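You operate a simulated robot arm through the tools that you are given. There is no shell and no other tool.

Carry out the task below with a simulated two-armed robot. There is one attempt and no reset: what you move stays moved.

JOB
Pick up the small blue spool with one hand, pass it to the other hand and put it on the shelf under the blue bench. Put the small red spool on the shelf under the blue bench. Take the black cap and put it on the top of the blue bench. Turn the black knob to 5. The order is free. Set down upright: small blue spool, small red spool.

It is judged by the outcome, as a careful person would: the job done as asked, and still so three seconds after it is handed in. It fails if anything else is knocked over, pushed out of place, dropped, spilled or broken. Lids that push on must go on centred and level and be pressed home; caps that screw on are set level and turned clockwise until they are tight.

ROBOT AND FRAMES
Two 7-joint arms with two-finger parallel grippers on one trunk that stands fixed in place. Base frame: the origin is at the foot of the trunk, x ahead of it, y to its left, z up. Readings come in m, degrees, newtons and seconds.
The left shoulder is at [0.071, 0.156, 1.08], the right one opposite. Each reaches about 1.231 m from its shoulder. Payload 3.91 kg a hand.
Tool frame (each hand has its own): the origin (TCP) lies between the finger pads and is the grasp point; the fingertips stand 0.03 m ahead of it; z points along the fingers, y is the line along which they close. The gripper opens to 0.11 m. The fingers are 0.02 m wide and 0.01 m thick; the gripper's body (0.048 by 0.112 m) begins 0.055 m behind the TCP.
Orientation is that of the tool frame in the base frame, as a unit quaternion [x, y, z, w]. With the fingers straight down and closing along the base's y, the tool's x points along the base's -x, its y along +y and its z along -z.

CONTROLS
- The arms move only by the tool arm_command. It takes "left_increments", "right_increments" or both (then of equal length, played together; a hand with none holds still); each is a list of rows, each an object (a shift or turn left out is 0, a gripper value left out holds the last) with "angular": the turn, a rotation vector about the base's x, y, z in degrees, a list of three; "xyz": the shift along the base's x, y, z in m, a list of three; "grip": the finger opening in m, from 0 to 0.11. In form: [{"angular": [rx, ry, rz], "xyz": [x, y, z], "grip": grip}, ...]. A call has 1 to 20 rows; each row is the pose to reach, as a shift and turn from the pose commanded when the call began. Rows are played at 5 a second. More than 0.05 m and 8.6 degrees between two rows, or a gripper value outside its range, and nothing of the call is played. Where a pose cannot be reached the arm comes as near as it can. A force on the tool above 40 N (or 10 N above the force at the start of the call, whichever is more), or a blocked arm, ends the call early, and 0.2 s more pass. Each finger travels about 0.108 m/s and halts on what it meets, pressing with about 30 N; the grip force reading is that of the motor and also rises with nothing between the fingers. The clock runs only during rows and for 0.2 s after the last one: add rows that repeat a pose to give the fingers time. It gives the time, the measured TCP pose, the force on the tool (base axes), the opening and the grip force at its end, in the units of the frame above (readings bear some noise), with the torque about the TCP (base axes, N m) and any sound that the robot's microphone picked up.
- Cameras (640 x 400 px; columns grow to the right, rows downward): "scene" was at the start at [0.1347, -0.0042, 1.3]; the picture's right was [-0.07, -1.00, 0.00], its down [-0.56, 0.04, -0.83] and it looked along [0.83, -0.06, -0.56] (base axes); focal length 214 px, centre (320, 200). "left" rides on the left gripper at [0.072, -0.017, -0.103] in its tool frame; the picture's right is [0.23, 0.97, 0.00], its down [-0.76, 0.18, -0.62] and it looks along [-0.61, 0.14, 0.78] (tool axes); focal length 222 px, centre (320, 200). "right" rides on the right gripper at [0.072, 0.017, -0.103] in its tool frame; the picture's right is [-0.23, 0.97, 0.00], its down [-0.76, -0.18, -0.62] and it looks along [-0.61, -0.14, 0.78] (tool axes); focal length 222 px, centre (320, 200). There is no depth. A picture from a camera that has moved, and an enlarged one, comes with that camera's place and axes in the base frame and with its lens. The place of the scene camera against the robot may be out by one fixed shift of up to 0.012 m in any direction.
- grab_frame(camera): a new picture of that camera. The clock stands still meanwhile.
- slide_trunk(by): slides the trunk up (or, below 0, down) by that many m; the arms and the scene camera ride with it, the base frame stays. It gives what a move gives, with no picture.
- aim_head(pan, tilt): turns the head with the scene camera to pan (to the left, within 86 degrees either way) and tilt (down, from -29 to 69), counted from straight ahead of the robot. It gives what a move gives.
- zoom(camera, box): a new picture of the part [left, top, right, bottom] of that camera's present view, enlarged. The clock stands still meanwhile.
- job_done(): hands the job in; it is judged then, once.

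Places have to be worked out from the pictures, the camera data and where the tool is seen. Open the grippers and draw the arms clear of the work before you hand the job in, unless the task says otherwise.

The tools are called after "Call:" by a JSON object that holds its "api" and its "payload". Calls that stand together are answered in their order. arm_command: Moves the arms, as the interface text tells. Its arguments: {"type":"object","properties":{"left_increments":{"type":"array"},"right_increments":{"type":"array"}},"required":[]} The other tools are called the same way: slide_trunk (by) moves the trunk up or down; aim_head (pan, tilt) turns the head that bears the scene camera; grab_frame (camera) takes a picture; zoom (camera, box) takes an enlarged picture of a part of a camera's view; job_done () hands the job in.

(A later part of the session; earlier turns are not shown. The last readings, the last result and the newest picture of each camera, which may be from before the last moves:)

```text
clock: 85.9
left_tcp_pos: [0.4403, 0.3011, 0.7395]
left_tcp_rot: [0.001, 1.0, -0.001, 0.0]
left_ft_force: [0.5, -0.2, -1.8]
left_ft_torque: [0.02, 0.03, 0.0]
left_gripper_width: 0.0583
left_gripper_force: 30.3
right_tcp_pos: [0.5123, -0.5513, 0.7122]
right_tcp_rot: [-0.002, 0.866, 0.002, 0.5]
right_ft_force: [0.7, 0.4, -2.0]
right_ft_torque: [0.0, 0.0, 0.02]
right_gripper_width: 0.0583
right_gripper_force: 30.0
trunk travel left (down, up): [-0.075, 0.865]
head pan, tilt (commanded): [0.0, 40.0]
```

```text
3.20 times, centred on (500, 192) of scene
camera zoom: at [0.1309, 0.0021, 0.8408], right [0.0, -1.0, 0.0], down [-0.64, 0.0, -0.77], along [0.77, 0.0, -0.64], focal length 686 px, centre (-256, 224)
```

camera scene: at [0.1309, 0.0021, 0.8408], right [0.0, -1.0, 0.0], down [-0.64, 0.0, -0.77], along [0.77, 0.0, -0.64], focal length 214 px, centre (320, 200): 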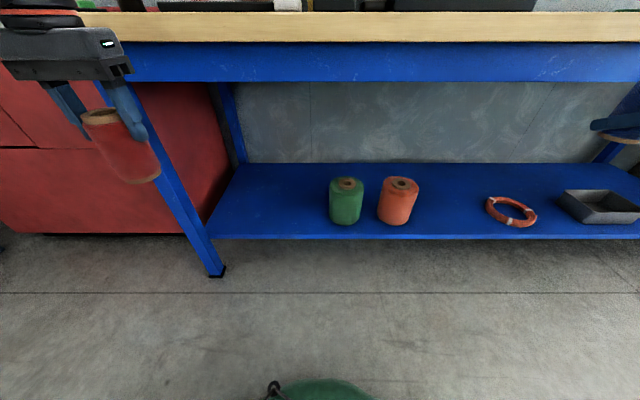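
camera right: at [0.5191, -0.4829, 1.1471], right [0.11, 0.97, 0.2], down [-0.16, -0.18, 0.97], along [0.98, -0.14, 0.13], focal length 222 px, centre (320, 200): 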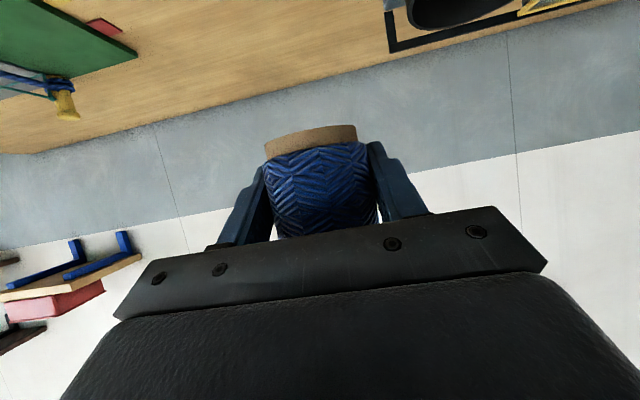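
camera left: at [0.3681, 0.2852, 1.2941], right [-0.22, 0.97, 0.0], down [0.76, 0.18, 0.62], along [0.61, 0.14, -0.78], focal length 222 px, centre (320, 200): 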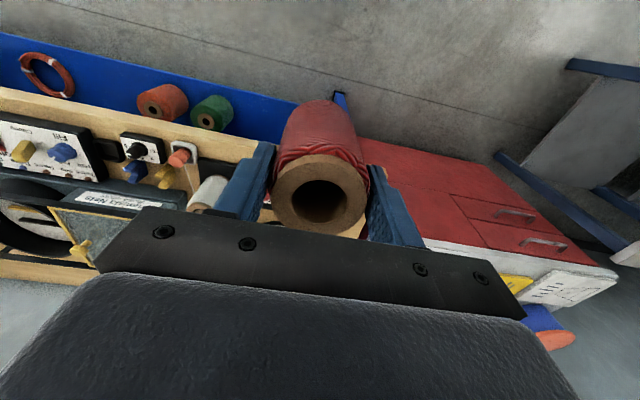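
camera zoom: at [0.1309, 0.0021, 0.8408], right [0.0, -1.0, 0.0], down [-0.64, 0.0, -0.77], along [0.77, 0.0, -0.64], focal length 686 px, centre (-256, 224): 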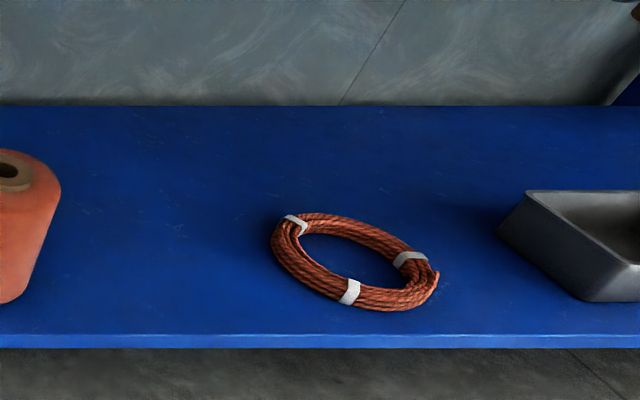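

From the two heights the shelf works out at z≈0.22 with its front edge at x≈0.675; the free gap between the orange cone and the rope ring spans y≈−0.37…−0.70. I lower the right hand (blue spool) in front of the bench to z≈0.31.

Call:
{"api": "arm_command", "payload": {"right_increments": [{"xyz": [0.0, 0.003, -0.04]}, {"xyz": [0.0, 0.006, -0.08]}, {"xyz": [0.0, 0.009, -0.12]}, {"xyz": [0.0, 0.012, -0.16]}, {"xyz": [0.0, 0.015, -0.2]}, {"xyz": [0.0, 0.018, -0.24]}, {"xyz": [0.0, 0.02, -0.28]}, {"xyz": [0.0, 0.02, -0.32]}, {"xyz": [0.0, 0.02, -0.36]}, {"xyz": [0.0, 0.02, -0.4]}, {"xyz": [0.0, 0.02, -0.4]}]}}

Call:
{"api": "aim_head", "payload": {"pan": -35, "tilt": 35}}

Call:
{"api": "grab_frame", "payload": {"camera": "scene"}}

Call:
{"api": "grab_frame", "payload": {"camera": "right"}}

```text
clock: 88.5
left_tcp_pos: [0.44, 0.3009, 0.7396]
left_tcp_rot: [0.002, 1.0, -0.001, 0.0]
left_ft_force: [0.0, 0.3, -1.6]
left_ft_torque: [0.02, -0.02, 0.06]
left_gripper_width: 0.0582
left_gripper_force: 30.0
right_tcp_pos: [0.452, -0.5296, 0.2386]
right_tcp_rot: [0.0, 0.906, 0.001, 0.424]
right_ft_force: [-0.8, 0.6, -0.9]
right_ft_torque: [0.01, 0.0, 0.01]
right_gripper_width: 0.0585
right_gripper_force: 29.7
trunk travel left (down, up): [-0.075, 0.865]
head pan, tilt (commanded): [0.0, 40.0]
stopped in row 11 (right hand): the arm was blocked; the commanded pose is now the measured one
```

```text
clock: 89.5
left_tcp_pos: [0.441, 0.3011, 0.7394]
left_tcp_rot: [0.001, 1.0, -0.001, 0.0]
left_ft_force: [-0.2, 0.1, -1.0]
left_ft_torque: [0.0, 0.0, 0.01]
left_gripper_width: 0.0582
left_gripper_force: 30.0
right_tcp_pos: [0.4523, -0.53, 0.2399]
right_tcp_rot: [-0.001, 0.906, 0.001, 0.424]
right_ft_force: [0.8, -0.3, -1.0]
right_ft_torque: [-0.03, 0.03, 0.04]
right_gripper_width: 0.0582
right_gripper_force: 30.6
trunk travel left (down, up): [-0.075, 0.865]
head pan, tilt (commanded): [-35.0, 35.0]
```

```text
taken
camera scene: at [0.1181, -0.0484, 0.8482], right [-0.57, -0.82, 0.0], down [-0.47, 0.33, -0.82], along [0.67, -0.47, -0.57], focal length 214 px, centre (320, 200)
```

scene: 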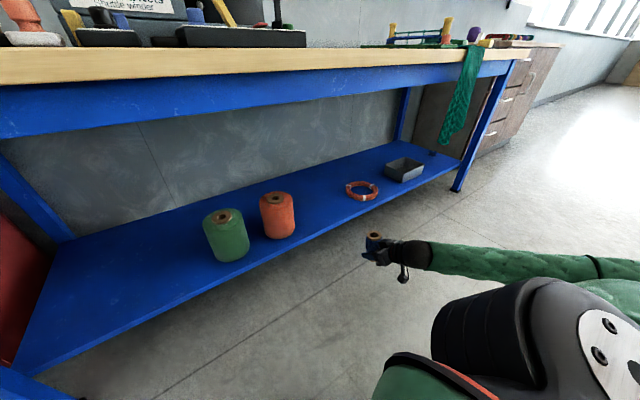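

```text
taken
camera right: at [0.327, -0.5135, 0.2509], right [0.14, 0.97, 0.18], down [0.01, -0.18, 0.98], along [0.99, -0.14, -0.04], focal length 222 px, centre (320, 200)
```

right: 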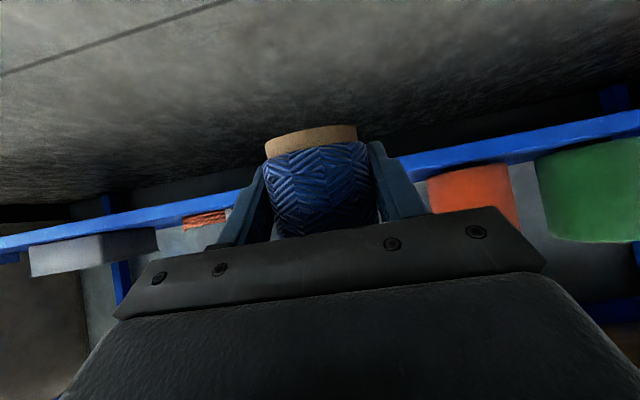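

The right arm got blocked near its joint limits in that close-in pose and pitched 10° off; the spool is still held and touches nothing. I move it up and forward, where the arm has more room, and restore the pitch.

Call:
{"api": "arm_command", "payload": {"right_increments": [{"xyz": [0.02, 0.0, 0.025], "angular": [0, -2, 0]}, {"xyz": [0.045, 0.0, 0.05], "angular": [0, -4, 0]}, {"xyz": [0.075, 0.0, 0.075], "angular": [0, -7, 0]}, {"xyz": [0.1, 0.0, 0.09], "angular": [0, -9.7, 0]}, {"xyz": [0.1, 0.0, 0.09], "angular": [0, -9.7, 0]}]}}

Call:
{"api": "grab_frame", "payload": {"camera": "scene"}}

```text
clock: 90.7
left_tcp_pos: [0.4407, 0.3009, 0.7403]
left_tcp_rot: [0.001, 1.0, -0.001, 0.0]
left_ft_force: [-0.4, -0.2, -1.8]
left_ft_torque: [0.0, -0.01, 0.01]
left_gripper_width: 0.0582
left_gripper_force: 30.1
right_tcp_pos: [0.5536, -0.5307, 0.3289]
right_tcp_rot: [-0.001, 0.867, 0.001, 0.499]
right_ft_force: [0.1, -1.1, -1.0]
right_ft_torque: [0.01, 0.0, 0.0]
right_gripper_width: 0.0585
right_gripper_force: 30.1
trunk travel left (down, up): [-0.075, 0.865]
head pan, tilt (commanded): [-35.0, 35.0]
```

```text
taken
camera scene: at [0.1181, -0.0484, 0.8482], right [-0.57, -0.82, 0.0], down [-0.47, 0.33, -0.82], along [0.67, -0.47, -0.57], focal length 214 px, centre (320, 200)
```

scene: 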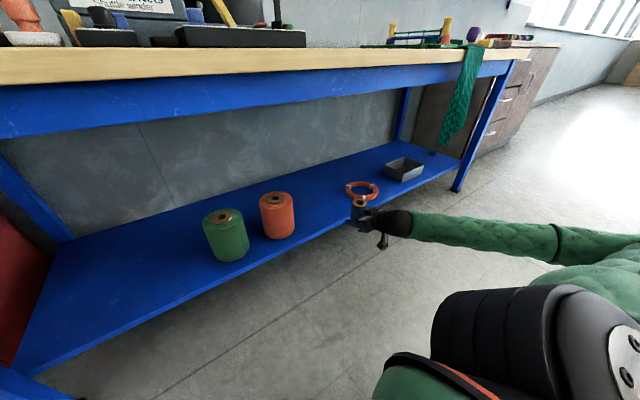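

Pose restored at (0.554, −0.531, 0.329). I advance over the shelf to x≈0.73, keeping the spool bottom about 7 cm above it.

Call:
{"api": "arm_command", "payload": {"right_increments": [{"xyz": [0.04, 0.0, 0.0]}, {"xyz": [0.08, 0.0, 0.0]}, {"xyz": [0.12, 0.0, 0.0]}, {"xyz": [0.15, 0.0, 0.0]}, {"xyz": [0.176, 0.0, 0.0]}, {"xyz": [0.176, 0.0, 0.0]}]}}

Call:
{"api": "grab_frame", "payload": {"camera": "right"}}

Call:
{"api": "zoom", "payload": {"camera": "scene", "box": [260, 110, 460, 270]}}

```text
clock: 92.3
left_tcp_pos: [0.4416, 0.3, 0.7402]
left_tcp_rot: [0.002, 1.0, 0.0, 0.0]
left_ft_force: [0.1, 0.5, -2.1]
left_ft_torque: [-0.01, 0.03, -0.03]
left_gripper_width: 0.0585
left_gripper_force: 29.4
right_tcp_pos: [0.7911, -0.5299, 0.7193]
right_tcp_rot: [-0.008, 0.701, -0.004, 0.713]
right_ft_force: [0.6, 0.6, -0.8]
right_ft_torque: [0.03, -0.06, 0.02]
right_gripper_width: 0.0585
right_gripper_force: 29.8
right hand out of reach, approached as far as the arm can: row 1, 2, 3, 4, 5
trunk travel left (down, up): [-0.075, 0.865]
head pan, tilt (commanded): [-35.0, 35.0]
stopped in row 6 (right hand): the arm was blocked; the commanded pose is now the measured one
```

```text
taken
camera right: at [0.6893, -0.515, 0.645], right [-0.01, 0.98, 0.21], down [-0.64, -0.17, 0.75], along [0.77, -0.13, 0.62], focal length 222 px, centre (320, 200)
```

right: 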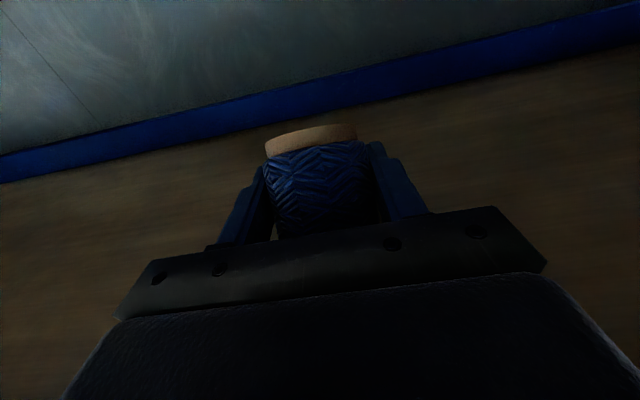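

```text
2.50 times, centred on (360, 190) of scene
camera zoom: at [0.1188, -0.0487, 0.848], right [-0.57, -0.82, 0.0], down [-0.47, 0.33, -0.82], along [0.67, -0.47, -0.57], focal length 536 px, centre (220, 225)
```

zoom: 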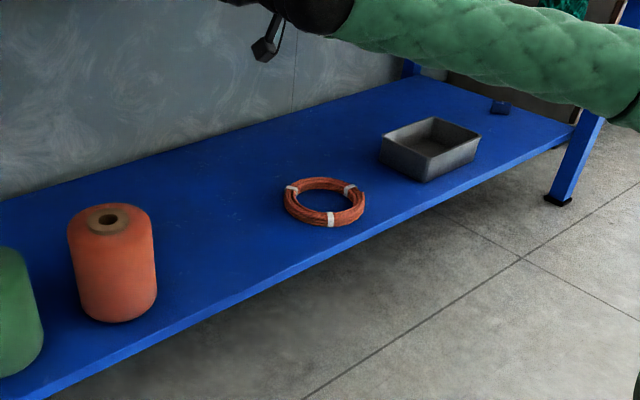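

The arm swung up instead of forward when it ran out of reach, ending with the spool still gripped at (0.79, −0.53, 0.72) under the bench top. Before moving anything I look at the whole situation.

Call:
{"api": "aim_head", "payload": {"pan": -35, "tilt": 15}}

Call:
{"api": "grab_frame", "payload": {"camera": "scene"}}

Call:
{"api": "aim_head", "payload": {"pan": -60, "tilt": 15}}

Call:
{"api": "grab_frame", "payload": {"camera": "scene"}}

```text
clock: 93.1
left_tcp_pos: [0.4411, 0.3004, 0.7414]
left_tcp_rot: [0.002, 1.0, -0.001, 0.0]
left_ft_force: [-0.8, 0.0, -1.2]
left_ft_torque: [-0.01, 0.04, -0.01]
left_gripper_width: 0.0584
left_gripper_force: 29.9
right_tcp_pos: [0.79, -0.5296, 0.7213]
right_tcp_rot: [-0.007, 0.7, -0.006, 0.715]
right_ft_force: [0.7, -0.3, -1.3]
right_ft_torque: [0.03, -0.03, -0.02]
right_gripper_width: 0.0583
right_gripper_force: 30.6
trunk travel left (down, up): [-0.075, 0.865]
head pan, tilt (commanded): [-35.0, 15.0]
```

```text
taken
camera scene: at [0.1226, -0.0515, 0.8801], right [-0.57, -0.82, 0.0], down [-0.21, 0.15, -0.97], along [0.79, -0.55, -0.26], focal length 214 px, centre (320, 200)
```

scene: 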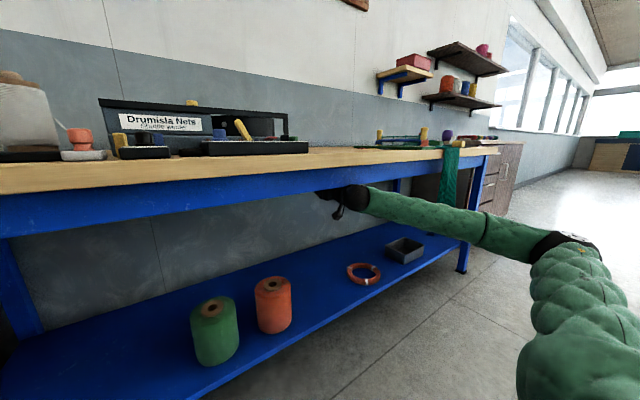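

```text
clock: 94.0
left_tcp_pos: [0.44, 0.2999, 0.741]
left_tcp_rot: [0.002, 1.0, -0.001, 0.0]
left_ft_force: [0.3, 0.1, -1.0]
left_ft_torque: [0.0, -0.01, -0.01]
left_gripper_width: 0.0585
left_gripper_force: 30.1
right_tcp_pos: [0.7905, -0.5295, 0.7214]
right_tcp_rot: [-0.008, 0.7, -0.004, 0.714]
right_ft_force: [-0.3, -0.2, -1.5]
right_ft_torque: [0.02, -0.04, -0.02]
right_gripper_width: 0.0585
right_gripper_force: 30.0
trunk travel left (down, up): [-0.075, 0.865]
head pan, tilt (commanded): [-60.0, 15.0]
```

```text
taken
camera scene: at [0.0929, -0.0788, 0.8802], right [-0.87, -0.5, 0.0], down [-0.13, 0.22, -0.97], along [0.48, -0.84, -0.26], focal length 214 px, centre (320, 200)
```

scene: 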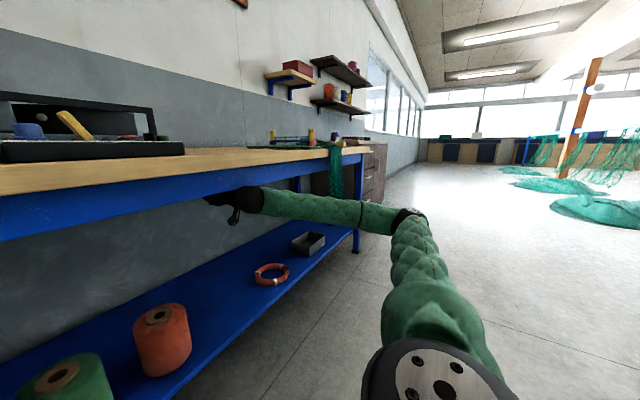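

The right wrist sits close under the blue rail but nothing seems displaced. I move in short calls now: first straight down 8 cm to get clear of the rail, checking for reach flags.

Call:
{"api": "arm_command", "payload": {"right_increments": [{"xyz": [0.0, 0.0, -0.03]}, {"xyz": [0.0, 0.0, -0.06]}, {"xyz": [0.0, 0.0, -0.09]}]}}

Call:
{"api": "grab_frame", "payload": {"camera": "scene"}}

```text
clock: 94.4
left_tcp_pos: [0.4415, 0.2995, 0.7404]
left_tcp_rot: [0.001, 1.0, 0.0, 0.0]
left_ft_force: [-0.1, -0.5, -1.5]
left_ft_torque: [-0.03, 0.03, 0.0]
left_gripper_width: 0.0585
left_gripper_force: 29.9
right_tcp_pos: [0.7829, -0.5204, 0.782]
right_tcp_rot: [-0.016, 0.664, -0.011, 0.748]
right_ft_force: [-13.7, -12.0, -41.0]
right_ft_torque: [1.05, -3.08, 0.42]
right_gripper_width: 0.0589
right_gripper_force: 30.5
trunk travel left (down, up): [-0.075, 0.865]
head pan, tilt (commanded): [-60.0, 15.0]
stopped in row 1 (right hand): the force on the tool passed its limit at 200 N (the readings are from after the stop); the commanded pose is now the measured one
```

```text
taken
camera scene: at [0.0939, -0.0805, 0.8794], right [-0.87, -0.5, 0.0], down [-0.13, 0.23, -0.97], along [0.48, -0.84, -0.26], focal length 214 px, centre (320, 200)
```

scene: 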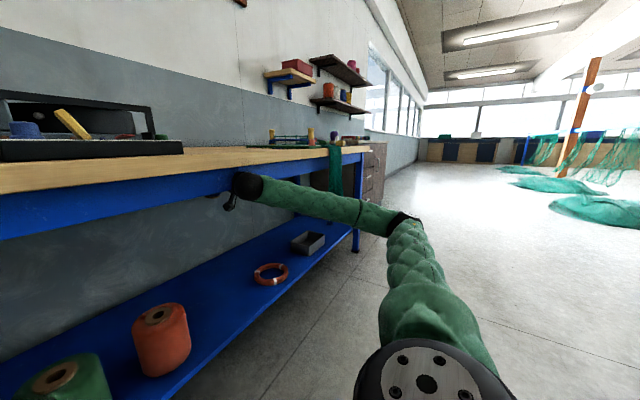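

The arm moved upward instead of down, pressing the hand against the underside of the bench top (IK is jumping to another posture there). I use the trunk slide, which needs no IK, to lower everything 5 cm and relieve the contact.

Call:
{"api": "slide_trunk", "payload": {"by": -0.05}}

Call:
{"api": "grab_frame", "payload": {"camera": "scene"}}

Call:
{"api": "grab_frame", "payload": {"camera": "right"}}

```text
clock: 95.3
left_tcp_pos: [0.4402, 0.3015, 0.6904]
left_tcp_rot: [0.002, 1.0, -0.002, 0.001]
left_ft_force: [-0.9, -0.6, -0.8]
left_ft_torque: [0.01, 0.01, -0.03]
left_gripper_width: 0.0582
left_gripper_force: 29.8
right_tcp_pos: [0.7809, -0.5177, 0.7411]
right_tcp_rot: [-0.02, 0.66, -0.01, 0.751]
right_ft_force: [-0.6, 0.1, -1.6]
right_ft_torque: [-0.03, -0.01, 0.01]
right_gripper_width: 0.0589
right_gripper_force: 29.5
trunk travel left (down, up): [-0.025, 0.915]
head pan, tilt (commanded): [-60.0, 15.0]
```

```text
taken
camera scene: at [0.0927, -0.0787, 0.8304], right [-0.87, -0.5, 0.0], down [-0.13, 0.22, -0.97], along [0.48, -0.84, -0.26], focal length 214 px, centre (320, 200)
```

scene: 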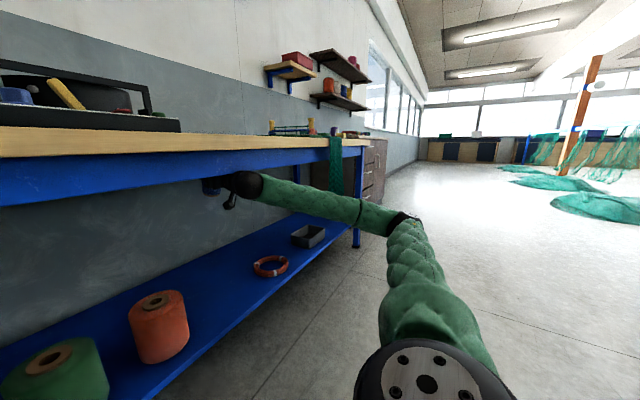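

```text
taken
camera right: at [0.6874, -0.5058, 0.6548], right [-0.04, 0.98, 0.18], down [-0.71, -0.16, 0.68], along [0.7, -0.1, 0.71], focal length 222 px, centre (320, 200)
```

right: 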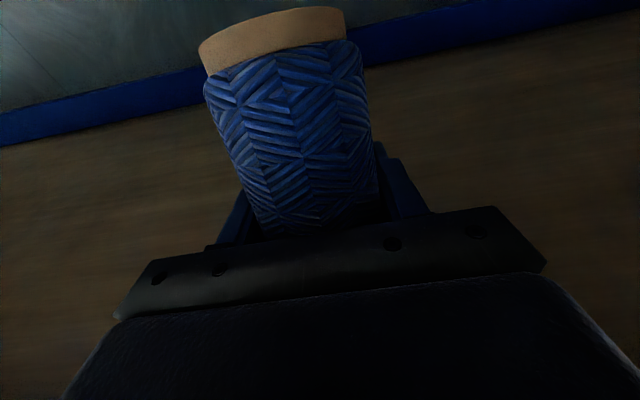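

The blue spool slid in the right grip (now held near its top, roughly square to the fingers), but it is still firmly gripped. I lower the trunk the last 2 cm for headroom and then test a single small pull-back step.

Call:
{"api": "slide_trunk", "payload": {"by": -0.024}}

Call:
{"api": "arm_command", "payload": {"right_increments": [{"xyz": [-0.015, 0.0, 0.0]}]}}

```text
clock: 96.0
left_tcp_pos: [0.4402, 0.3016, 0.6671]
left_tcp_rot: [0.001, 1.0, -0.001, 0.001]
left_ft_force: [0.0, 0.6, -2.1]
left_ft_torque: [-0.03, 0.02, -0.01]
left_gripper_width: 0.0585
left_gripper_force: 29.8
right_tcp_pos: [0.7808, -0.5193, 0.7166]
right_tcp_rot: [-0.019, 0.66, -0.011, 0.751]
right_ft_force: [-0.9, -0.5, -0.8]
right_ft_torque: [0.01, -0.05, -0.01]
right_gripper_width: 0.0592
right_gripper_force: 30.0
trunk travel left (down, up): [-0.001, 0.939]
head pan, tilt (commanded): [-60.0, 15.0]
```

```text
clock: 96.5
left_tcp_pos: [0.4399, 0.3008, 0.667]
left_tcp_rot: [0.001, 1.0, -0.001, 0.001]
left_ft_force: [0.3, 0.2, -1.4]
left_ft_torque: [0.04, 0.02, -0.02]
left_gripper_width: 0.0584
left_gripper_force: 30.3
right_tcp_pos: [0.7665, -0.517, 0.7169]
right_tcp_rot: [-0.018, 0.66, -0.011, 0.751]
right_ft_force: [0.6, -0.1, -0.5]
right_ft_torque: [0.0, 0.01, -0.02]
right_gripper_width: 0.059
right_gripper_force: 29.7
trunk travel left (down, up): [-0.001, 0.939]
head pan, tilt (commanded): [-60.0, 15.0]
```

That step behaved properly. I keep pulling back in short calls.

Call:
{"api": "arm_command", "payload": {"right_increments": [{"xyz": [-0.025, 0.0, -0.005]}, {"xyz": [-0.05, 0.0, -0.01]}]}}

Call:
{"api": "grab_frame", "payload": {"camera": "scene"}}

```text
clock: 97.1
left_tcp_pos: [0.4403, 0.3001, 0.6665]
left_tcp_rot: [0.001, 1.0, 0.0, 0.001]
left_ft_force: [-0.1, -0.2, -1.3]
left_ft_torque: [0.03, 0.05, -0.02]
left_gripper_width: 0.0583
left_gripper_force: 30.3
right_tcp_pos: [0.6903, -0.515, 0.7906]
right_tcp_rot: [-0.018, 0.61, -0.008, 0.792]
right_ft_force: [-1.4, -0.9, -12.8]
right_ft_torque: [0.19, -0.8, -0.03]
right_gripper_width: 0.0586
right_gripper_force: 30.3
trunk travel left (down, up): [-0.001, 0.939]
head pan, tilt (commanded): [-60.0, 15.0]
stopped in row 2 (right hand): the force on the tool passed its limit at 122 N (the readings are from after the stop); the commanded pose is now the measured one
```

```text
taken
camera scene: at [0.093, -0.0791, 0.8061], right [-0.87, -0.5, 0.0], down [-0.13, 0.22, -0.97], along [0.48, -0.84, -0.26], focal length 214 px, centre (320, 200)
```

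scene: 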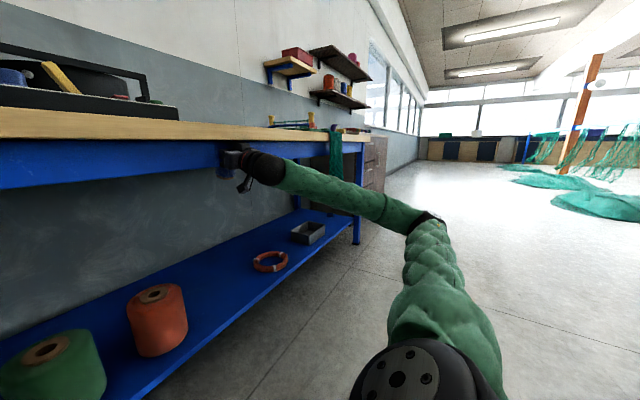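

It lifted again when z was included in the step. I look from the right wrist and scene to see the exact situation at the rail.

Call:
{"api": "grab_frame", "payload": {"camera": "right"}}

Call:
{"api": "zoom", "payload": {"camera": "scene", "box": [180, 100, 340, 220]}}

```text
taken
camera right: at [0.6084, -0.503, 0.6941], right [-0.07, 0.98, 0.18], down [-0.8, -0.16, 0.58], along [0.6, -0.11, 0.79], focal length 222 px, centre (320, 200)
```

right: 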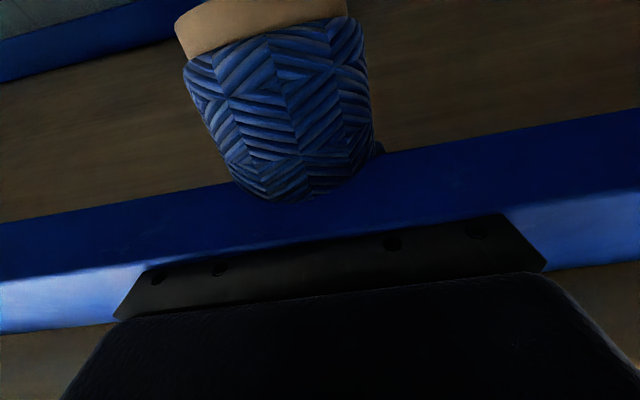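

```text
3.33 times, centred on (260, 160) of scene
camera zoom: at [0.093, -0.0791, 0.8061], right [-0.87, -0.5, 0.0], down [-0.13, 0.22, -0.97], along [0.48, -0.84, -0.26], focal length 715 px, centre (520, 333)
```

zoom: 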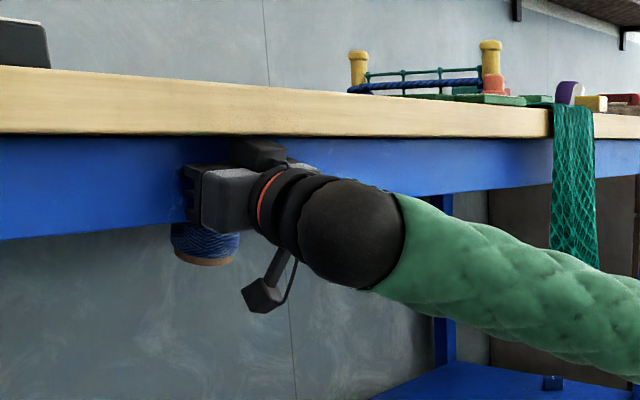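

The hand is in front of the rail with the fingers at rail height, so a plain pull back might catch the spool. I test a single very small −x step and watch the force.

Call:
{"api": "arm_command", "payload": {"right_increments": [{"xyz": [-0.008, 0.0, 0.0]}]}}

Call:
{"api": "grab_frame", "payload": {"camera": "right"}}

```text
clock: 97.5
left_tcp_pos: [0.4408, 0.3007, 0.6667]
left_tcp_rot: [0.001, 1.0, -0.001, 0.001]
left_ft_force: [0.3, 0.0, -1.5]
left_ft_torque: [0.0, -0.01, 0.01]
left_gripper_width: 0.0585
left_gripper_force: 29.9
right_tcp_pos: [0.684, -0.5162, 0.7909]
right_tcp_rot: [-0.018, 0.609, -0.008, 0.793]
right_ft_force: [9.3, -0.9, -18.3]
right_ft_torque: [0.3, -0.91, 0.17]
right_gripper_width: 0.0585
right_gripper_force: 30.0
trunk travel left (down, up): [-0.001, 0.939]
head pan, tilt (commanded): [-60.0, 15.0]
```

```text
taken
camera right: at [0.6012, -0.5031, 0.6941], right [-0.07, 0.98, 0.18], down [-0.8, -0.16, 0.58], along [0.6, -0.11, 0.79], focal length 222 px, centre (320, 200)
```

right: 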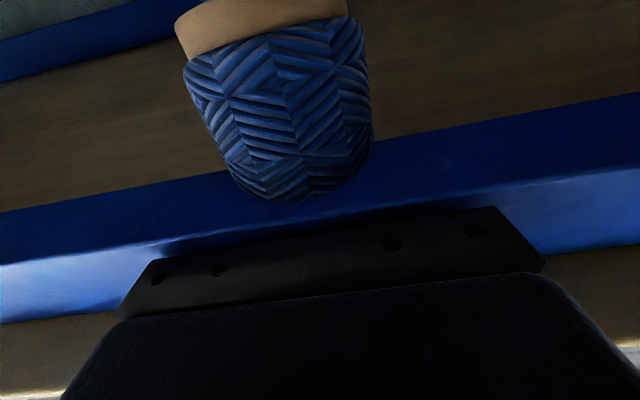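

Only friction (9 N) with the spool still pressing up (−18 N). I test a single small downward step of 6 mm.

Call:
{"api": "arm_command", "payload": {"right_increments": [{"xyz": [0.0, 0.0, -0.006]}]}}

```text
clock: 97.8
left_tcp_pos: [0.4405, 0.3006, 0.6671]
left_tcp_rot: [0.001, 1.0, 0.0, 0.0]
left_ft_force: [1.3, -0.6, -1.5]
left_ft_torque: [0.01, 0.01, -0.01]
left_gripper_width: 0.0582
left_gripper_force: 29.6
right_tcp_pos: [0.6833, -0.5151, 0.791]
right_tcp_rot: [-0.016, 0.609, -0.009, 0.793]
right_ft_force: [3.8, -1.2, -18.3]
right_ft_torque: [0.27, -1.11, 0.07]
right_gripper_width: 0.0583
right_gripper_force: 30.2
trunk travel left (down, up): [-0.001, 0.939]
head pan, tilt (commanded): [-60.0, 15.0]
stopped in row 1 (right hand): the force on the tool passed its limit at 78 N (the readings are from after the stop); the commanded pose is now the measured one
```

Downward targets make the solver jump upward here, while pure −x steps are obeyed. The rail offers no resistance to the fingers, so I retreat with pure −x steps in short calls, watching the force.

Call:
{"api": "arm_command", "payload": {"right_increments": [{"xyz": [-0.012, 0.0, 0.0]}]}}

Call:
{"api": "arm_command", "payload": {"right_increments": [{"xyz": [-0.012, 0.0, 0.0]}]}}

Call:
{"api": "grab_frame", "payload": {"camera": "right"}}

```text
clock: 98.1
left_tcp_pos: [0.4407, 0.3012, 0.6666]
left_tcp_rot: [0.001, 1.0, -0.001, 0.0]
left_ft_force: [0.4, -0.4, -0.7]
left_ft_torque: [-0.01, 0.02, 0.01]
left_gripper_width: 0.0585
left_gripper_force: 29.4
right_tcp_pos: [0.6806, -0.5145, 0.7907]
right_tcp_rot: [-0.013, 0.609, -0.002, 0.793]
right_ft_force: [8.5, -0.9, -27.0]
right_ft_torque: [0.46, -1.56, 0.17]
right_gripper_width: 0.0585
right_gripper_force: 29.9
right hand out of reach, approached as far as the arm can: row 1
trunk travel left (down, up): [-0.001, 0.939]
head pan, tilt (commanded): [-60.0, 15.0]
stopped in row 1 (right hand): the force on the tool passed its limit at 152 N (the readings are from after the stop); the commanded pose is now the measured one
```

```text
clock: 98.4
left_tcp_pos: [0.4407, 0.3018, 0.6674]
left_tcp_rot: [0.0, 1.0, -0.002, 0.002]
left_ft_force: [0.6, 0.0, -1.9]
left_ft_torque: [-0.02, 0.02, -0.04]
left_gripper_width: 0.0585
left_gripper_force: 30.6
right_tcp_pos: [0.6798, -0.5136, 0.7905]
right_tcp_rot: [-0.011, 0.611, -0.001, 0.791]
right_ft_force: [2.3, -1.6, -24.3]
right_ft_torque: [0.4, -1.42, 0.08]
right_gripper_width: 0.0587
right_gripper_force: 30.0
trunk travel left (down, up): [-0.001, 0.939]
head pan, tilt (commanded): [-60.0, 15.0]
stopped in row 1 (right hand): the force on the tool passed its limit at 134 N (the readings are from after the stop); the commanded pose is now the measured one
```

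```text
taken
camera right: at [0.5971, -0.5004, 0.6947], right [-0.07, 0.98, 0.2], down [-0.79, -0.18, 0.58], along [0.61, -0.12, 0.79], focal length 222 px, centre (320, 200)
```

right: 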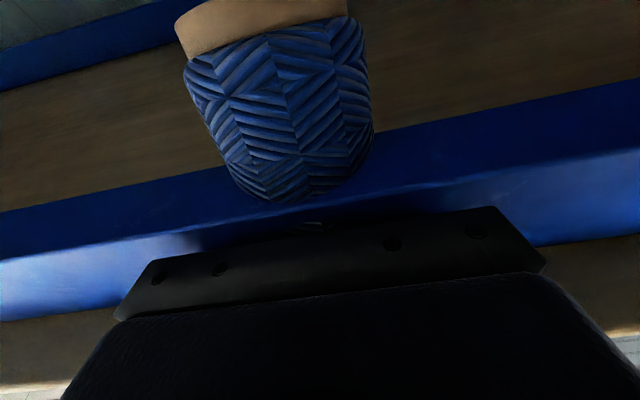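

Near this posture the upper arm points straight sideways (a shoulder singularity), so any shift of the wrist makes the arm swing. A rotation about the wrist point itself needs only wrist joints, so I pitch the hand down about the wrist, first by 8°.

Call:
{"api": "arm_command", "payload": {"right_increments": [{"xyz": [0.0047, 0.0, -0.0261], "angular": [0, 8, 0]}]}}

```text
clock: 98.8
left_tcp_pos: [0.4404, 0.302, 0.6689]
left_tcp_rot: [0.001, 1.0, -0.001, 0.003]
left_ft_force: [0.1, -0.5, -1.5]
left_ft_torque: [0.01, 0.0, 0.01]
left_gripper_width: 0.0582
left_gripper_force: 29.9
right_tcp_pos: [0.6808, -0.5123, 0.7721]
right_tcp_rot: [-0.013, 0.663, 0.0, 0.749]
right_ft_force: [0.1, 0.3, -2.3]
right_ft_torque: [-0.03, -0.03, -0.04]
right_gripper_width: 0.0584
right_gripper_force: 30.3
trunk travel left (down, up): [-0.001, 0.939]
head pan, tilt (commanded): [-60.0, 15.0]
```

That freed it: no contact force now. I continue pitching down about the wrist.

Call:
{"api": "arm_command", "payload": {"right_increments": [{"xyz": [0.0012, 0.0, -0.0264], "angular": [0, 8, 0]}, {"xyz": [-0.0013, 0.0, -0.0528], "angular": [0, 16, 0]}]}}

Call:
{"api": "grab_frame", "payload": {"camera": "scene"}}

```text
clock: 99.4
left_tcp_pos: [0.4398, 0.3025, 0.6669]
left_tcp_rot: [0.0, 1.0, -0.002, 0.002]
left_ft_force: [-0.7, 0.3, -0.9]
left_ft_torque: [-0.01, 0.0, 0.02]
left_gripper_width: 0.0585
left_gripper_force: 30.4
right_tcp_pos: [0.6813, -0.5136, 0.7148]
right_tcp_rot: [-0.012, 0.761, 0.001, 0.649]
right_ft_force: [0.3, 0.5, -1.8]
right_ft_torque: [0.0, -0.02, 0.0]
right_gripper_width: 0.0585
right_gripper_force: 30.0
trunk travel left (down, up): [-0.001, 0.939]
head pan, tilt (commanded): [-60.0, 15.0]
```

```text
taken
camera scene: at [0.0928, -0.0788, 0.8062], right [-0.87, -0.5, 0.0], down [-0.13, 0.22, -0.97], along [0.48, -0.84, -0.26], focal length 214 px, centre (320, 200)
```

scene: 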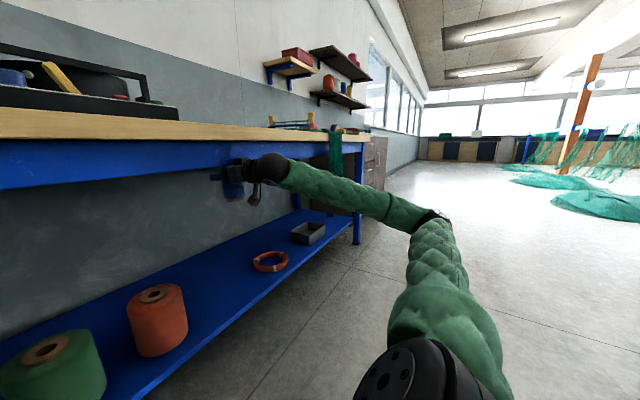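

Working well. I continue to about 41° below horizontal so the spool drops clear below rail level.

Call:
{"api": "arm_command", "payload": {"right_increments": [{"xyz": [-0.0056, 0.0, -0.0254], "angular": [0, 8, 0]}, {"xyz": [-0.0151, 0.0, -0.0501], "angular": [0, 16, 0]}, {"xyz": [-0.0279, 0.0, -0.0733], "angular": [0, 24, 0]}, {"xyz": [-0.0439, 0.0, -0.0945], "angular": [0, 32, 0]}]}}

Call:
{"api": "grab_frame", "payload": {"camera": "right"}}

Call:
{"api": "zoom", "payload": {"camera": "scene", "box": [160, 100, 360, 250]}}

```text
clock: 100.4
left_tcp_pos: [0.4406, 0.3004, 0.6674]
left_tcp_rot: [0.0, 1.0, -0.002, 0.002]
left_ft_force: [0.5, 0.3, -0.9]
left_ft_torque: [0.0, 0.0, 0.02]
left_gripper_width: 0.0582
left_gripper_force: 30.2
right_tcp_pos: [0.6391, -0.5148, 0.6222]
right_tcp_rot: [-0.012, 0.91, 0.006, 0.414]
right_ft_force: [0.0, -0.5, -0.8]
right_ft_torque: [0.03, -0.02, 0.01]
right_gripper_width: 0.0585
right_gripper_force: 29.7
trunk travel left (down, up): [-0.001, 0.939]
head pan, tilt (commanded): [-60.0, 15.0]
```

```text
taken
camera right: at [0.5125, -0.5016, 0.6362], right [0.12, 0.98, 0.17], down [0.04, -0.18, 0.98], along [0.99, -0.12, -0.06], focal length 222 px, centre (320, 200)
```

right: 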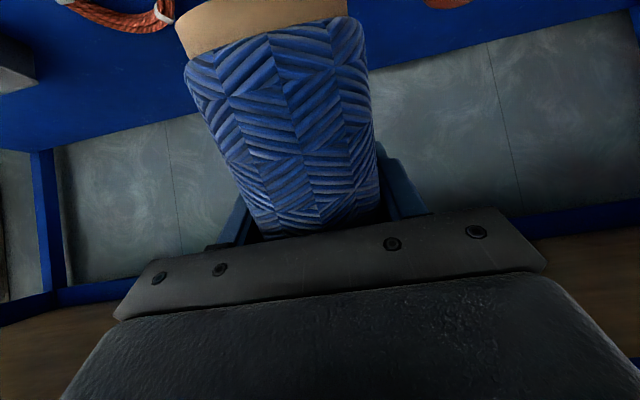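

```text
2.67 times, centred on (260, 175) of scene
camera zoom: at [0.0927, -0.0788, 0.8062], right [-0.87, -0.5, 0.0], down [-0.13, 0.22, -0.97], along [0.48, -0.84, -0.26], focal length 572 px, centre (480, 267)
```

zoom: 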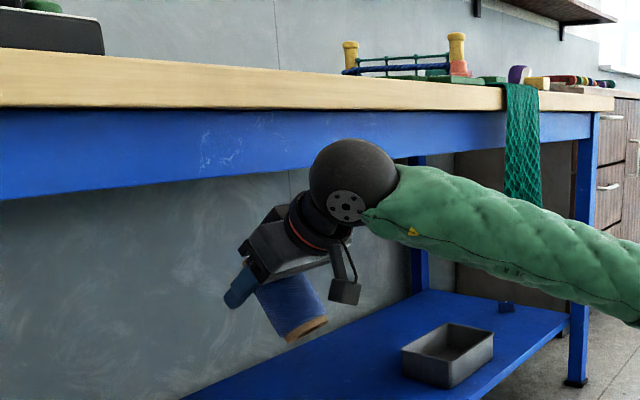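

The hand and spool are now free below the rail. I keep rotating about the wrist until the hand points straight down, which brings everything in front of the bench edge.

Call:
{"api": "arm_command", "payload": {"right_increments": [{"xyz": [-0.0185, 0.0, -0.0185], "angular": [0, 8, 0]}, {"xyz": [-0.0397, 0.0, -0.0345], "angular": [0, 16, 0]}, {"xyz": [-0.0629, 0.0, -0.0473], "angular": [0, 24, 0]}]}}

Call:
{"api": "arm_command", "payload": {"right_increments": [{"xyz": [-0.0247, 0.0, -0.0095], "angular": [0, 8, 0]}, {"xyz": [-0.0506, 0.0, -0.0155], "angular": [0, 16, 0]}, {"xyz": [-0.077, 0.0, -0.0178], "angular": [0, 24, 0]}]}}

Call:
{"api": "grab_frame", "payload": {"camera": "scene"}}

```text
clock: 101.2
left_tcp_pos: [0.4395, 0.3017, 0.6677]
left_tcp_rot: [0.0, 1.0, -0.001, 0.002]
left_ft_force: [-0.5, 0.3, -1.3]
left_ft_torque: [0.01, 0.01, 0.0]
left_gripper_width: 0.0585
left_gripper_force: 30.2
right_tcp_pos: [0.5748, -0.5136, 0.5743]
right_tcp_rot: [-0.011, 0.976, 0.008, 0.215]
right_ft_force: [-0.6, -0.5, -2.0]
right_ft_torque: [0.01, -0.03, 0.01]
right_gripper_width: 0.0587
right_gripper_force: 29.5
trunk travel left (down, up): [-0.001, 0.939]
head pan, tilt (commanded): [-60.0, 15.0]
```

```text
clock: 102.0
left_tcp_pos: [0.441, 0.3014, 0.6676]
left_tcp_rot: [0.0, 1.0, -0.001, 0.002]
left_ft_force: [-0.2, -0.4, -2.3]
left_ft_torque: [-0.03, 0.02, 0.0]
left_gripper_width: 0.0583
left_gripper_force: 29.7
right_tcp_pos: [0.4962, -0.5129, 0.5559]
right_tcp_rot: [-0.009, 1.0, 0.011, 0.008]
right_ft_force: [-0.2, 1.1, -1.1]
right_ft_torque: [0.0, -0.04, -0.01]
right_gripper_width: 0.0587
right_gripper_force: 30.1
trunk travel left (down, up): [-0.001, 0.939]
head pan, tilt (commanded): [-60.0, 15.0]
```

```text
taken
camera scene: at [0.0927, -0.0788, 0.8062], right [-0.87, -0.5, 0.0], down [-0.13, 0.22, -0.97], along [0.48, -0.84, -0.26], focal length 214 px, centre (320, 200)
```

scene: 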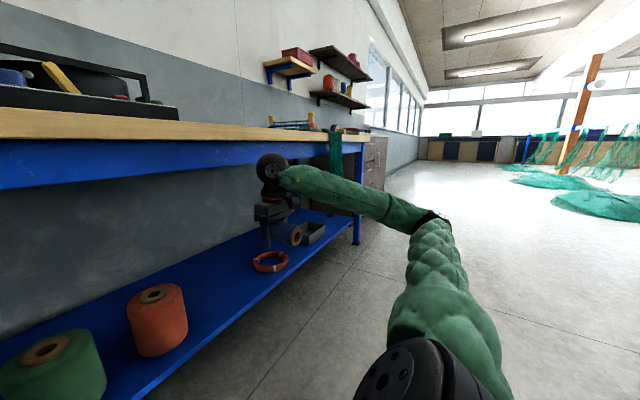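

The hand points straight down in front of the bench. I test pulling it back a little more with a small single step, now in free space.

Call:
{"api": "arm_command", "payload": {"right_increments": [{"xyz": [-0.015, 0.0, 0.0]}, {"xyz": [-0.03, 0.0, 0.0]}, {"xyz": [-0.03, 0.0, 0.0]}]}}

```text
clock: 102.8
left_tcp_pos: [0.4411, 0.3011, 0.6676]
left_tcp_rot: [0.0, 1.0, -0.002, 0.002]
left_ft_force: [-0.1, 0.1, -0.3]
left_ft_torque: [-0.01, 0.0, -0.03]
left_gripper_width: 0.0582
left_gripper_force: 30.3
right_tcp_pos: [0.4662, -0.513, 0.5563]
right_tcp_rot: [-0.009, 1.0, 0.01, 0.008]
right_ft_force: [0.5, 0.1, -0.8]
right_ft_torque: [0.01, -0.05, 0.03]
right_gripper_width: 0.0585
right_gripper_force: 29.2
trunk travel left (down, up): [-0.001, 0.939]
head pan, tilt (commanded): [-60.0, 15.0]
```

That obeyed exactly. Before using the left arm I look at its posture, to make sure its elbow isn't in the same sideways singular pose.

Call:
{"api": "aim_head", "payload": {"pan": 60, "tilt": 15}}

Call:
{"api": "grab_frame", "payload": {"camera": "scene"}}

Call:
{"api": "aim_head", "payload": {"pan": 30, "tilt": 35}}

Call:
{"api": "grab_frame", "payload": {"camera": "scene"}}

```text
clock: 104.8
left_tcp_pos: [0.4405, 0.3016, 0.6677]
left_tcp_rot: [-0.001, 1.0, -0.003, 0.003]
left_ft_force: [0.2, 0.7, -1.6]
left_ft_torque: [0.0, 0.01, -0.02]
left_gripper_width: 0.0585
left_gripper_force: 30.0
right_tcp_pos: [0.4662, -0.5125, 0.5564]
right_tcp_rot: [-0.008, 1.0, 0.01, 0.009]
right_ft_force: [1.1, 0.4, -1.0]
right_ft_torque: [-0.01, -0.03, -0.02]
right_gripper_width: 0.0585
right_gripper_force: 30.0
trunk travel left (down, up): [-0.001, 0.939]
head pan, tilt (commanded): [60.0, 15.0]
```

```text
taken
camera scene: at [0.0928, 0.083, 0.8062], right [0.87, -0.5, 0.0], down [-0.13, -0.22, -0.97], along [0.48, 0.84, -0.26], focal length 214 px, centre (320, 200)
```

scene: 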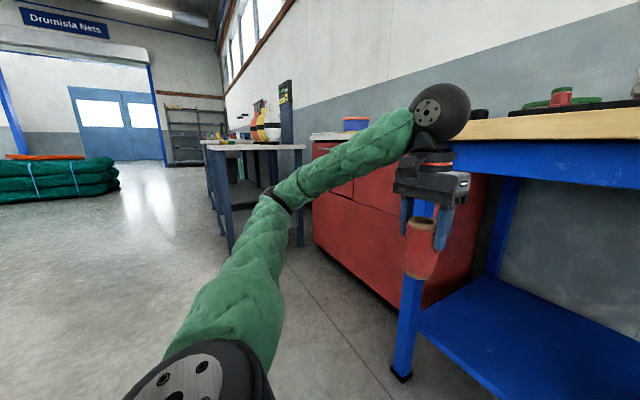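

```text
clock: 105.7
left_tcp_pos: [0.4394, 0.3021, 0.6669]
left_tcp_rot: [0.0, 1.0, -0.002, 0.003]
left_ft_force: [0.6, -0.4, -1.9]
left_ft_torque: [0.0, 0.0, 0.01]
left_gripper_width: 0.0586
left_gripper_force: 29.9
right_tcp_pos: [0.4647, -0.5124, 0.5582]
right_tcp_rot: [-0.009, 1.0, 0.01, 0.008]
right_ft_force: [-0.1, -0.4, -1.3]
right_ft_torque: [0.05, -0.05, 0.01]
right_gripper_width: 0.0586
right_gripper_force: 29.9
trunk travel left (down, up): [-0.001, 0.939]
head pan, tilt (commanded): [30.0, 35.0]
```

```text
taken
camera scene: at [0.1223, 0.0462, 0.7743], right [0.5, -0.87, 0.0], down [-0.5, -0.29, -0.82], along [0.71, 0.41, -0.57], focal length 214 px, centre (320, 200)
```

scene: 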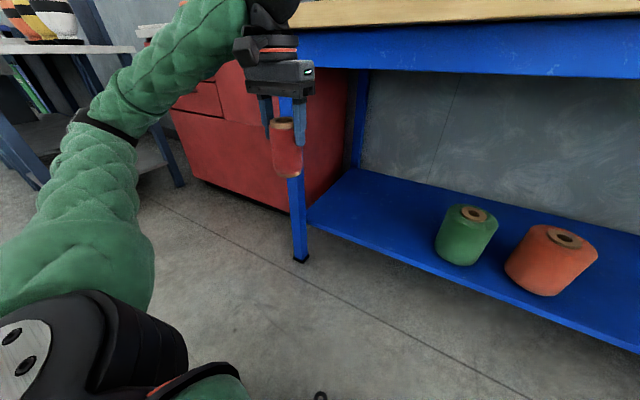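

The left elbow is clear of that pose. The lesson is to keep the trunk higher and reach down instead. First I pull the right hand back 3 cm more so it can ride up safely in front of the bench edge.

Call:
{"api": "arm_command", "payload": {"right_increments": [{"xyz": [-0.015, 0.0, 0.0]}, {"xyz": [-0.03, 0.0, 0.0]}, {"xyz": [-0.03, 0.0, 0.0]}]}}

Call:
{"api": "arm_command", "payload": {"left_increments": [{"xyz": [0.02, -0.035, -0.02]}, {"xyz": [0.04, -0.065, -0.05]}, {"xyz": [0.06, -0.1, -0.09]}]}}

```text
clock: 106.5
left_tcp_pos: [0.4407, 0.3017, 0.6683]
left_tcp_rot: [0.0, 1.0, -0.001, 0.002]
left_ft_force: [-0.4, -0.2, -1.2]
left_ft_torque: [0.03, -0.01, 0.02]
left_gripper_width: 0.0584
left_gripper_force: 29.5
right_tcp_pos: [0.4362, -0.5127, 0.5571]
right_tcp_rot: [-0.008, 1.0, 0.009, 0.008]
right_ft_force: [0.5, 0.1, -0.8]
right_ft_torque: [-0.07, -0.02, 0.02]
right_gripper_width: 0.0588
right_gripper_force: 29.8
trunk travel left (down, up): [-0.001, 0.939]
head pan, tilt (commanded): [30.0, 35.0]
```

```text
refused: row 3 steps farther than a row can; nothing moved
```

Right hand pulled back as asked. I resend the left move with shorter rows: forward, toward the middle, and down.

Call:
{"api": "arm_command", "payload": {"left_increments": [{"xyz": [0.015, -0.027, -0.02]}, {"xyz": [0.03, -0.052, -0.045]}, {"xyz": [0.045, -0.076, -0.067]}, {"xyz": [0.06, -0.1, -0.09]}, {"xyz": [0.06, -0.1, -0.09]}]}}

Call:
{"api": "grab_frame", "payload": {"camera": "scene"}}

```text
clock: 107.7
left_tcp_pos: [0.5002, 0.2, 0.5774]
left_tcp_rot: [0.0, 1.0, -0.002, 0.003]
left_ft_force: [-0.1, 0.0, -1.1]
left_ft_torque: [-0.01, 0.0, 0.0]
left_gripper_width: 0.0584
left_gripper_force: 30.4
right_tcp_pos: [0.4362, -0.5127, 0.5563]
right_tcp_rot: [-0.009, 1.0, 0.01, 0.008]
right_ft_force: [0.1, -0.3, -0.9]
right_ft_torque: [0.01, -0.04, -0.02]
right_gripper_width: 0.0587
right_gripper_force: 29.8
trunk travel left (down, up): [-0.001, 0.939]
head pan, tilt (commanded): [30.0, 35.0]
```

```text
taken
camera scene: at [0.1223, 0.046, 0.7742], right [0.5, -0.87, 0.0], down [-0.5, -0.29, -0.82], along [0.71, 0.41, -0.57], focal length 214 px, centre (320, 200)
```

scene: 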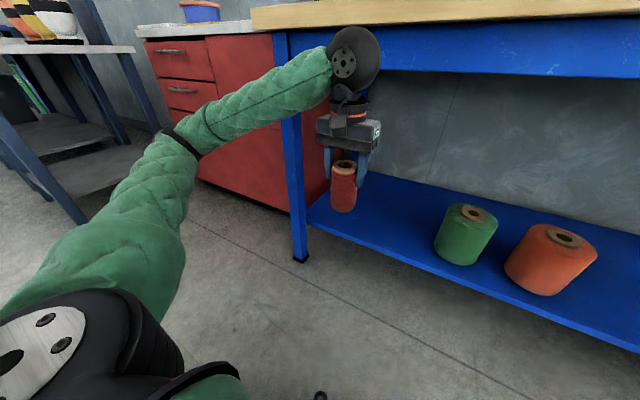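

The left arm follows well. I go on forward-down to about (0.55, 0.15, 0.45), staying below the rail.

Call:
{"api": "arm_command", "payload": {"left_increments": [{"xyz": [0.01, -0.015, -0.04]}, {"xyz": [0.02, -0.03, -0.08]}, {"xyz": [0.035, -0.04, -0.11]}, {"xyz": [0.05, -0.05, -0.13]}, {"xyz": [0.05, -0.05, -0.13]}]}}

Call:
{"api": "grab_frame", "payload": {"camera": "scene"}}

```text
clock: 108.9
left_tcp_pos: [0.5513, 0.1527, 0.4485]
left_tcp_rot: [0.0, 1.0, -0.002, 0.002]
left_ft_force: [0.8, -0.1, -1.3]
left_ft_torque: [0.0, -0.02, 0.0]
left_gripper_width: 0.0584
left_gripper_force: 30.1
right_tcp_pos: [0.4365, -0.5131, 0.5559]
right_tcp_rot: [-0.009, 1.0, 0.01, 0.008]
right_ft_force: [1.0, -0.3, -1.1]
right_ft_torque: [-0.01, -0.01, -0.01]
right_gripper_width: 0.0584
right_gripper_force: 29.8
trunk travel left (down, up): [-0.001, 0.939]
head pan, tilt (commanded): [30.0, 35.0]
```

```text
taken
camera scene: at [0.1223, 0.0461, 0.7742], right [0.5, -0.87, 0.0], down [-0.5, -0.29, -0.82], along [0.71, 0.41, -0.57], focal length 214 px, centre (320, 200)
```

scene: 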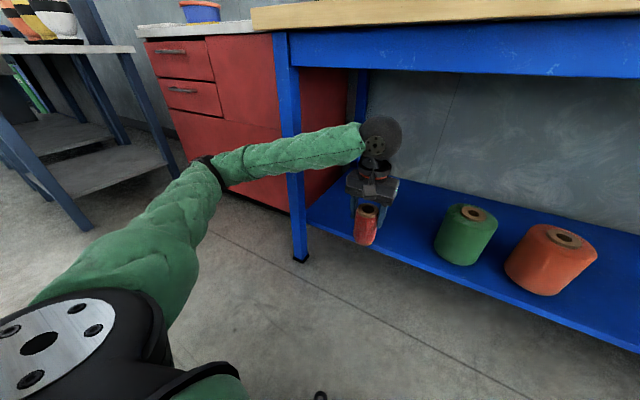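

Good. Now I alternate lowering the left hand relative to the trunk and raising the trunk, so the arm reaches down more steeply: first down 6 cm, then trunk up 8 cm.

Call:
{"api": "arm_command", "payload": {"left_increments": [{"xyz": [0.0, 0.0, -0.03]}, {"xyz": [0.0, 0.0, -0.06]}, {"xyz": [0.0, 0.0, -0.06]}]}}

Call:
{"api": "slide_trunk", "payload": {"by": 0.08}}

Call:
{"api": "arm_command", "payload": {"left_increments": [{"xyz": [0.0, 0.0, -0.04]}, {"xyz": [0.0, 0.0, -0.08]}, {"xyz": [0.0, 0.0, -0.08]}]}}

```text
clock: 109.7
left_tcp_pos: [0.5487, 0.1505, 0.3872]
left_tcp_rot: [0.0, 1.0, -0.001, 0.002]
left_ft_force: [0.6, -0.1, -0.5]
left_ft_torque: [-0.01, 0.01, 0.0]
left_gripper_width: 0.0581
left_gripper_force: 29.8
right_tcp_pos: [0.4382, -0.5121, 0.556]
right_tcp_rot: [-0.009, 1.0, 0.01, 0.009]
right_ft_force: [-0.8, 0.3, -1.5]
right_ft_torque: [0.0, -0.05, -0.02]
right_gripper_width: 0.0586
right_gripper_force: 30.4
trunk travel left (down, up): [-0.001, 0.939]
head pan, tilt (commanded): [30.0, 35.0]
```

```text
clock: 110.9
left_tcp_pos: [0.55, 0.151, 0.4675]
left_tcp_rot: [-0.001, 1.0, 0.0, 0.002]
left_ft_force: [-0.2, -0.6, -1.1]
left_ft_torque: [0.01, 0.02, 0.01]
left_gripper_width: 0.0583
left_gripper_force: 30.6
right_tcp_pos: [0.4383, -0.5132, 0.6362]
right_tcp_rot: [-0.009, 1.0, 0.01, 0.01]
right_ft_force: [-0.3, 0.5, -1.3]
right_ft_torque: [0.01, 0.02, 0.01]
right_gripper_width: 0.0584
right_gripper_force: 30.5
trunk travel left (down, up): [-0.081, 0.859]
head pan, tilt (commanded): [30.0, 35.0]
```

```text
clock: 111.7
left_tcp_pos: [0.5482, 0.1506, 0.388]
left_tcp_rot: [0.0, 1.0, -0.001, 0.003]
left_ft_force: [0.4, 0.7, -0.1]
left_ft_torque: [-0.01, 0.02, 0.0]
left_gripper_width: 0.0586
left_gripper_force: 30.2
right_tcp_pos: [0.4378, -0.513, 0.6366]
right_tcp_rot: [-0.009, 1.0, 0.009, 0.009]
right_ft_force: [-0.2, 0.6, -1.6]
right_ft_torque: [0.0, 0.0, -0.03]
right_gripper_width: 0.0587
right_gripper_force: 30.4
trunk travel left (down, up): [-0.081, 0.859]
head pan, tilt (commanded): [30.0, 35.0]
```

Behaving precisely. Two more such cycles.

Call:
{"api": "slide_trunk", "payload": {"by": 0.09}}

Call:
{"api": "arm_command", "payload": {"left_increments": [{"xyz": [0.0, 0.0, -0.045]}, {"xyz": [0.0, 0.0, -0.09]}, {"xyz": [0.0, 0.0, -0.09]}]}}

Call:
{"api": "slide_trunk", "payload": {"by": 0.09}}

Call:
{"api": "arm_command", "payload": {"left_increments": [{"xyz": [0.0, 0.0, -0.045]}, {"xyz": [0.0, 0.0, -0.09]}, {"xyz": [0.0, 0.0, -0.09]}]}}

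Call:
{"api": "grab_frame", "payload": {"camera": "scene"}}

```text
clock: 113.0
left_tcp_pos: [0.5484, 0.1511, 0.4782]
left_tcp_rot: [0.0, 1.0, -0.002, 0.002]
left_ft_force: [0.1, 0.1, -1.6]
left_ft_torque: [-0.01, 0.03, 0.01]
left_gripper_width: 0.0582
left_gripper_force: 30.0
right_tcp_pos: [0.4378, -0.5119, 0.7259]
right_tcp_rot: [-0.009, 1.0, 0.01, 0.009]
right_ft_force: [-0.5, 0.0, -1.1]
right_ft_torque: [-0.02, -0.02, -0.02]
right_gripper_width: 0.0585
right_gripper_force: 29.6
trunk travel left (down, up): [-0.171, 0.769]
head pan, tilt (commanded): [30.0, 35.0]
```

```text
clock: 113.8
left_tcp_pos: [0.5527, 0.1532, 0.3902]
left_tcp_rot: [0.0, 1.0, -0.001, 0.002]
left_ft_force: [-0.9, 0.7, -0.5]
left_ft_torque: [-0.01, 0.04, 0.02]
left_gripper_width: 0.0585
left_gripper_force: 30.9
right_tcp_pos: [0.4377, -0.5123, 0.7262]
right_tcp_rot: [-0.009, 1.0, 0.009, 0.008]
right_ft_force: [-0.2, 0.6, -1.2]
right_ft_torque: [-0.04, -0.03, -0.01]
right_gripper_width: 0.0585
right_gripper_force: 30.0
trunk travel left (down, up): [-0.171, 0.769]
head pan, tilt (commanded): [30.0, 35.0]
```

```text
clock: 115.0
left_tcp_pos: [0.5502, 0.1554, 0.4797]
left_tcp_rot: [0.0, 1.0, -0.002, 0.001]
left_ft_force: [-0.8, -0.5, -2.0]
left_ft_torque: [-0.01, 0.02, 0.01]
left_gripper_width: 0.0585
left_gripper_force: 29.9
right_tcp_pos: [0.4371, -0.5109, 0.8161]
right_tcp_rot: [-0.009, 1.0, 0.01, 0.009]
right_ft_force: [0.4, 0.2, -2.7]
right_ft_torque: [0.0, -0.05, 0.03]
right_gripper_width: 0.0586
right_gripper_force: 29.8
trunk travel left (down, up): [-0.261, 0.679]
head pan, tilt (commanded): [30.0, 35.0]
```

```text
clock: 115.8
left_tcp_pos: [0.551, 0.1519, 0.3912]
left_tcp_rot: [0.0, 1.0, -0.002, 0.002]
left_ft_force: [0.0, -0.2, -1.6]
left_ft_torque: [0.04, -0.01, -0.03]
left_gripper_width: 0.0584
left_gripper_force: 30.1
right_tcp_pos: [0.4375, -0.5122, 0.8163]
right_tcp_rot: [-0.009, 1.0, 0.009, 0.008]
right_ft_force: [0.5, -0.1, -1.2]
right_ft_torque: [-0.01, 0.0, 0.03]
right_gripper_width: 0.0584
right_gripper_force: 30.0
trunk travel left (down, up): [-0.261, 0.679]
head pan, tilt (commanded): [30.0, 35.0]
```

```text
taken
camera scene: at [0.1225, 0.046, 1.0342], right [0.5, -0.87, 0.0], down [-0.5, -0.29, -0.82], along [0.71, 0.41, -0.57], focal length 214 px, centre (320, 200)
```

scene: 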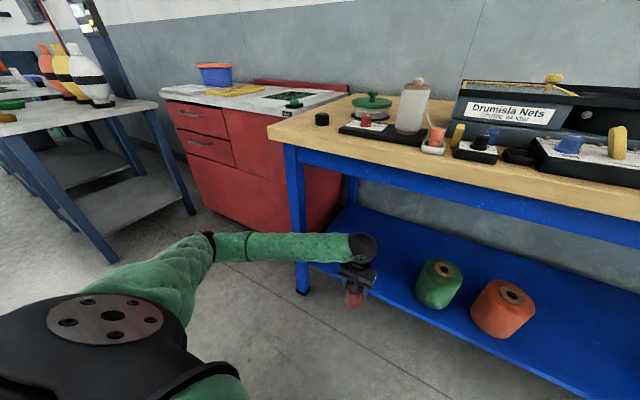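

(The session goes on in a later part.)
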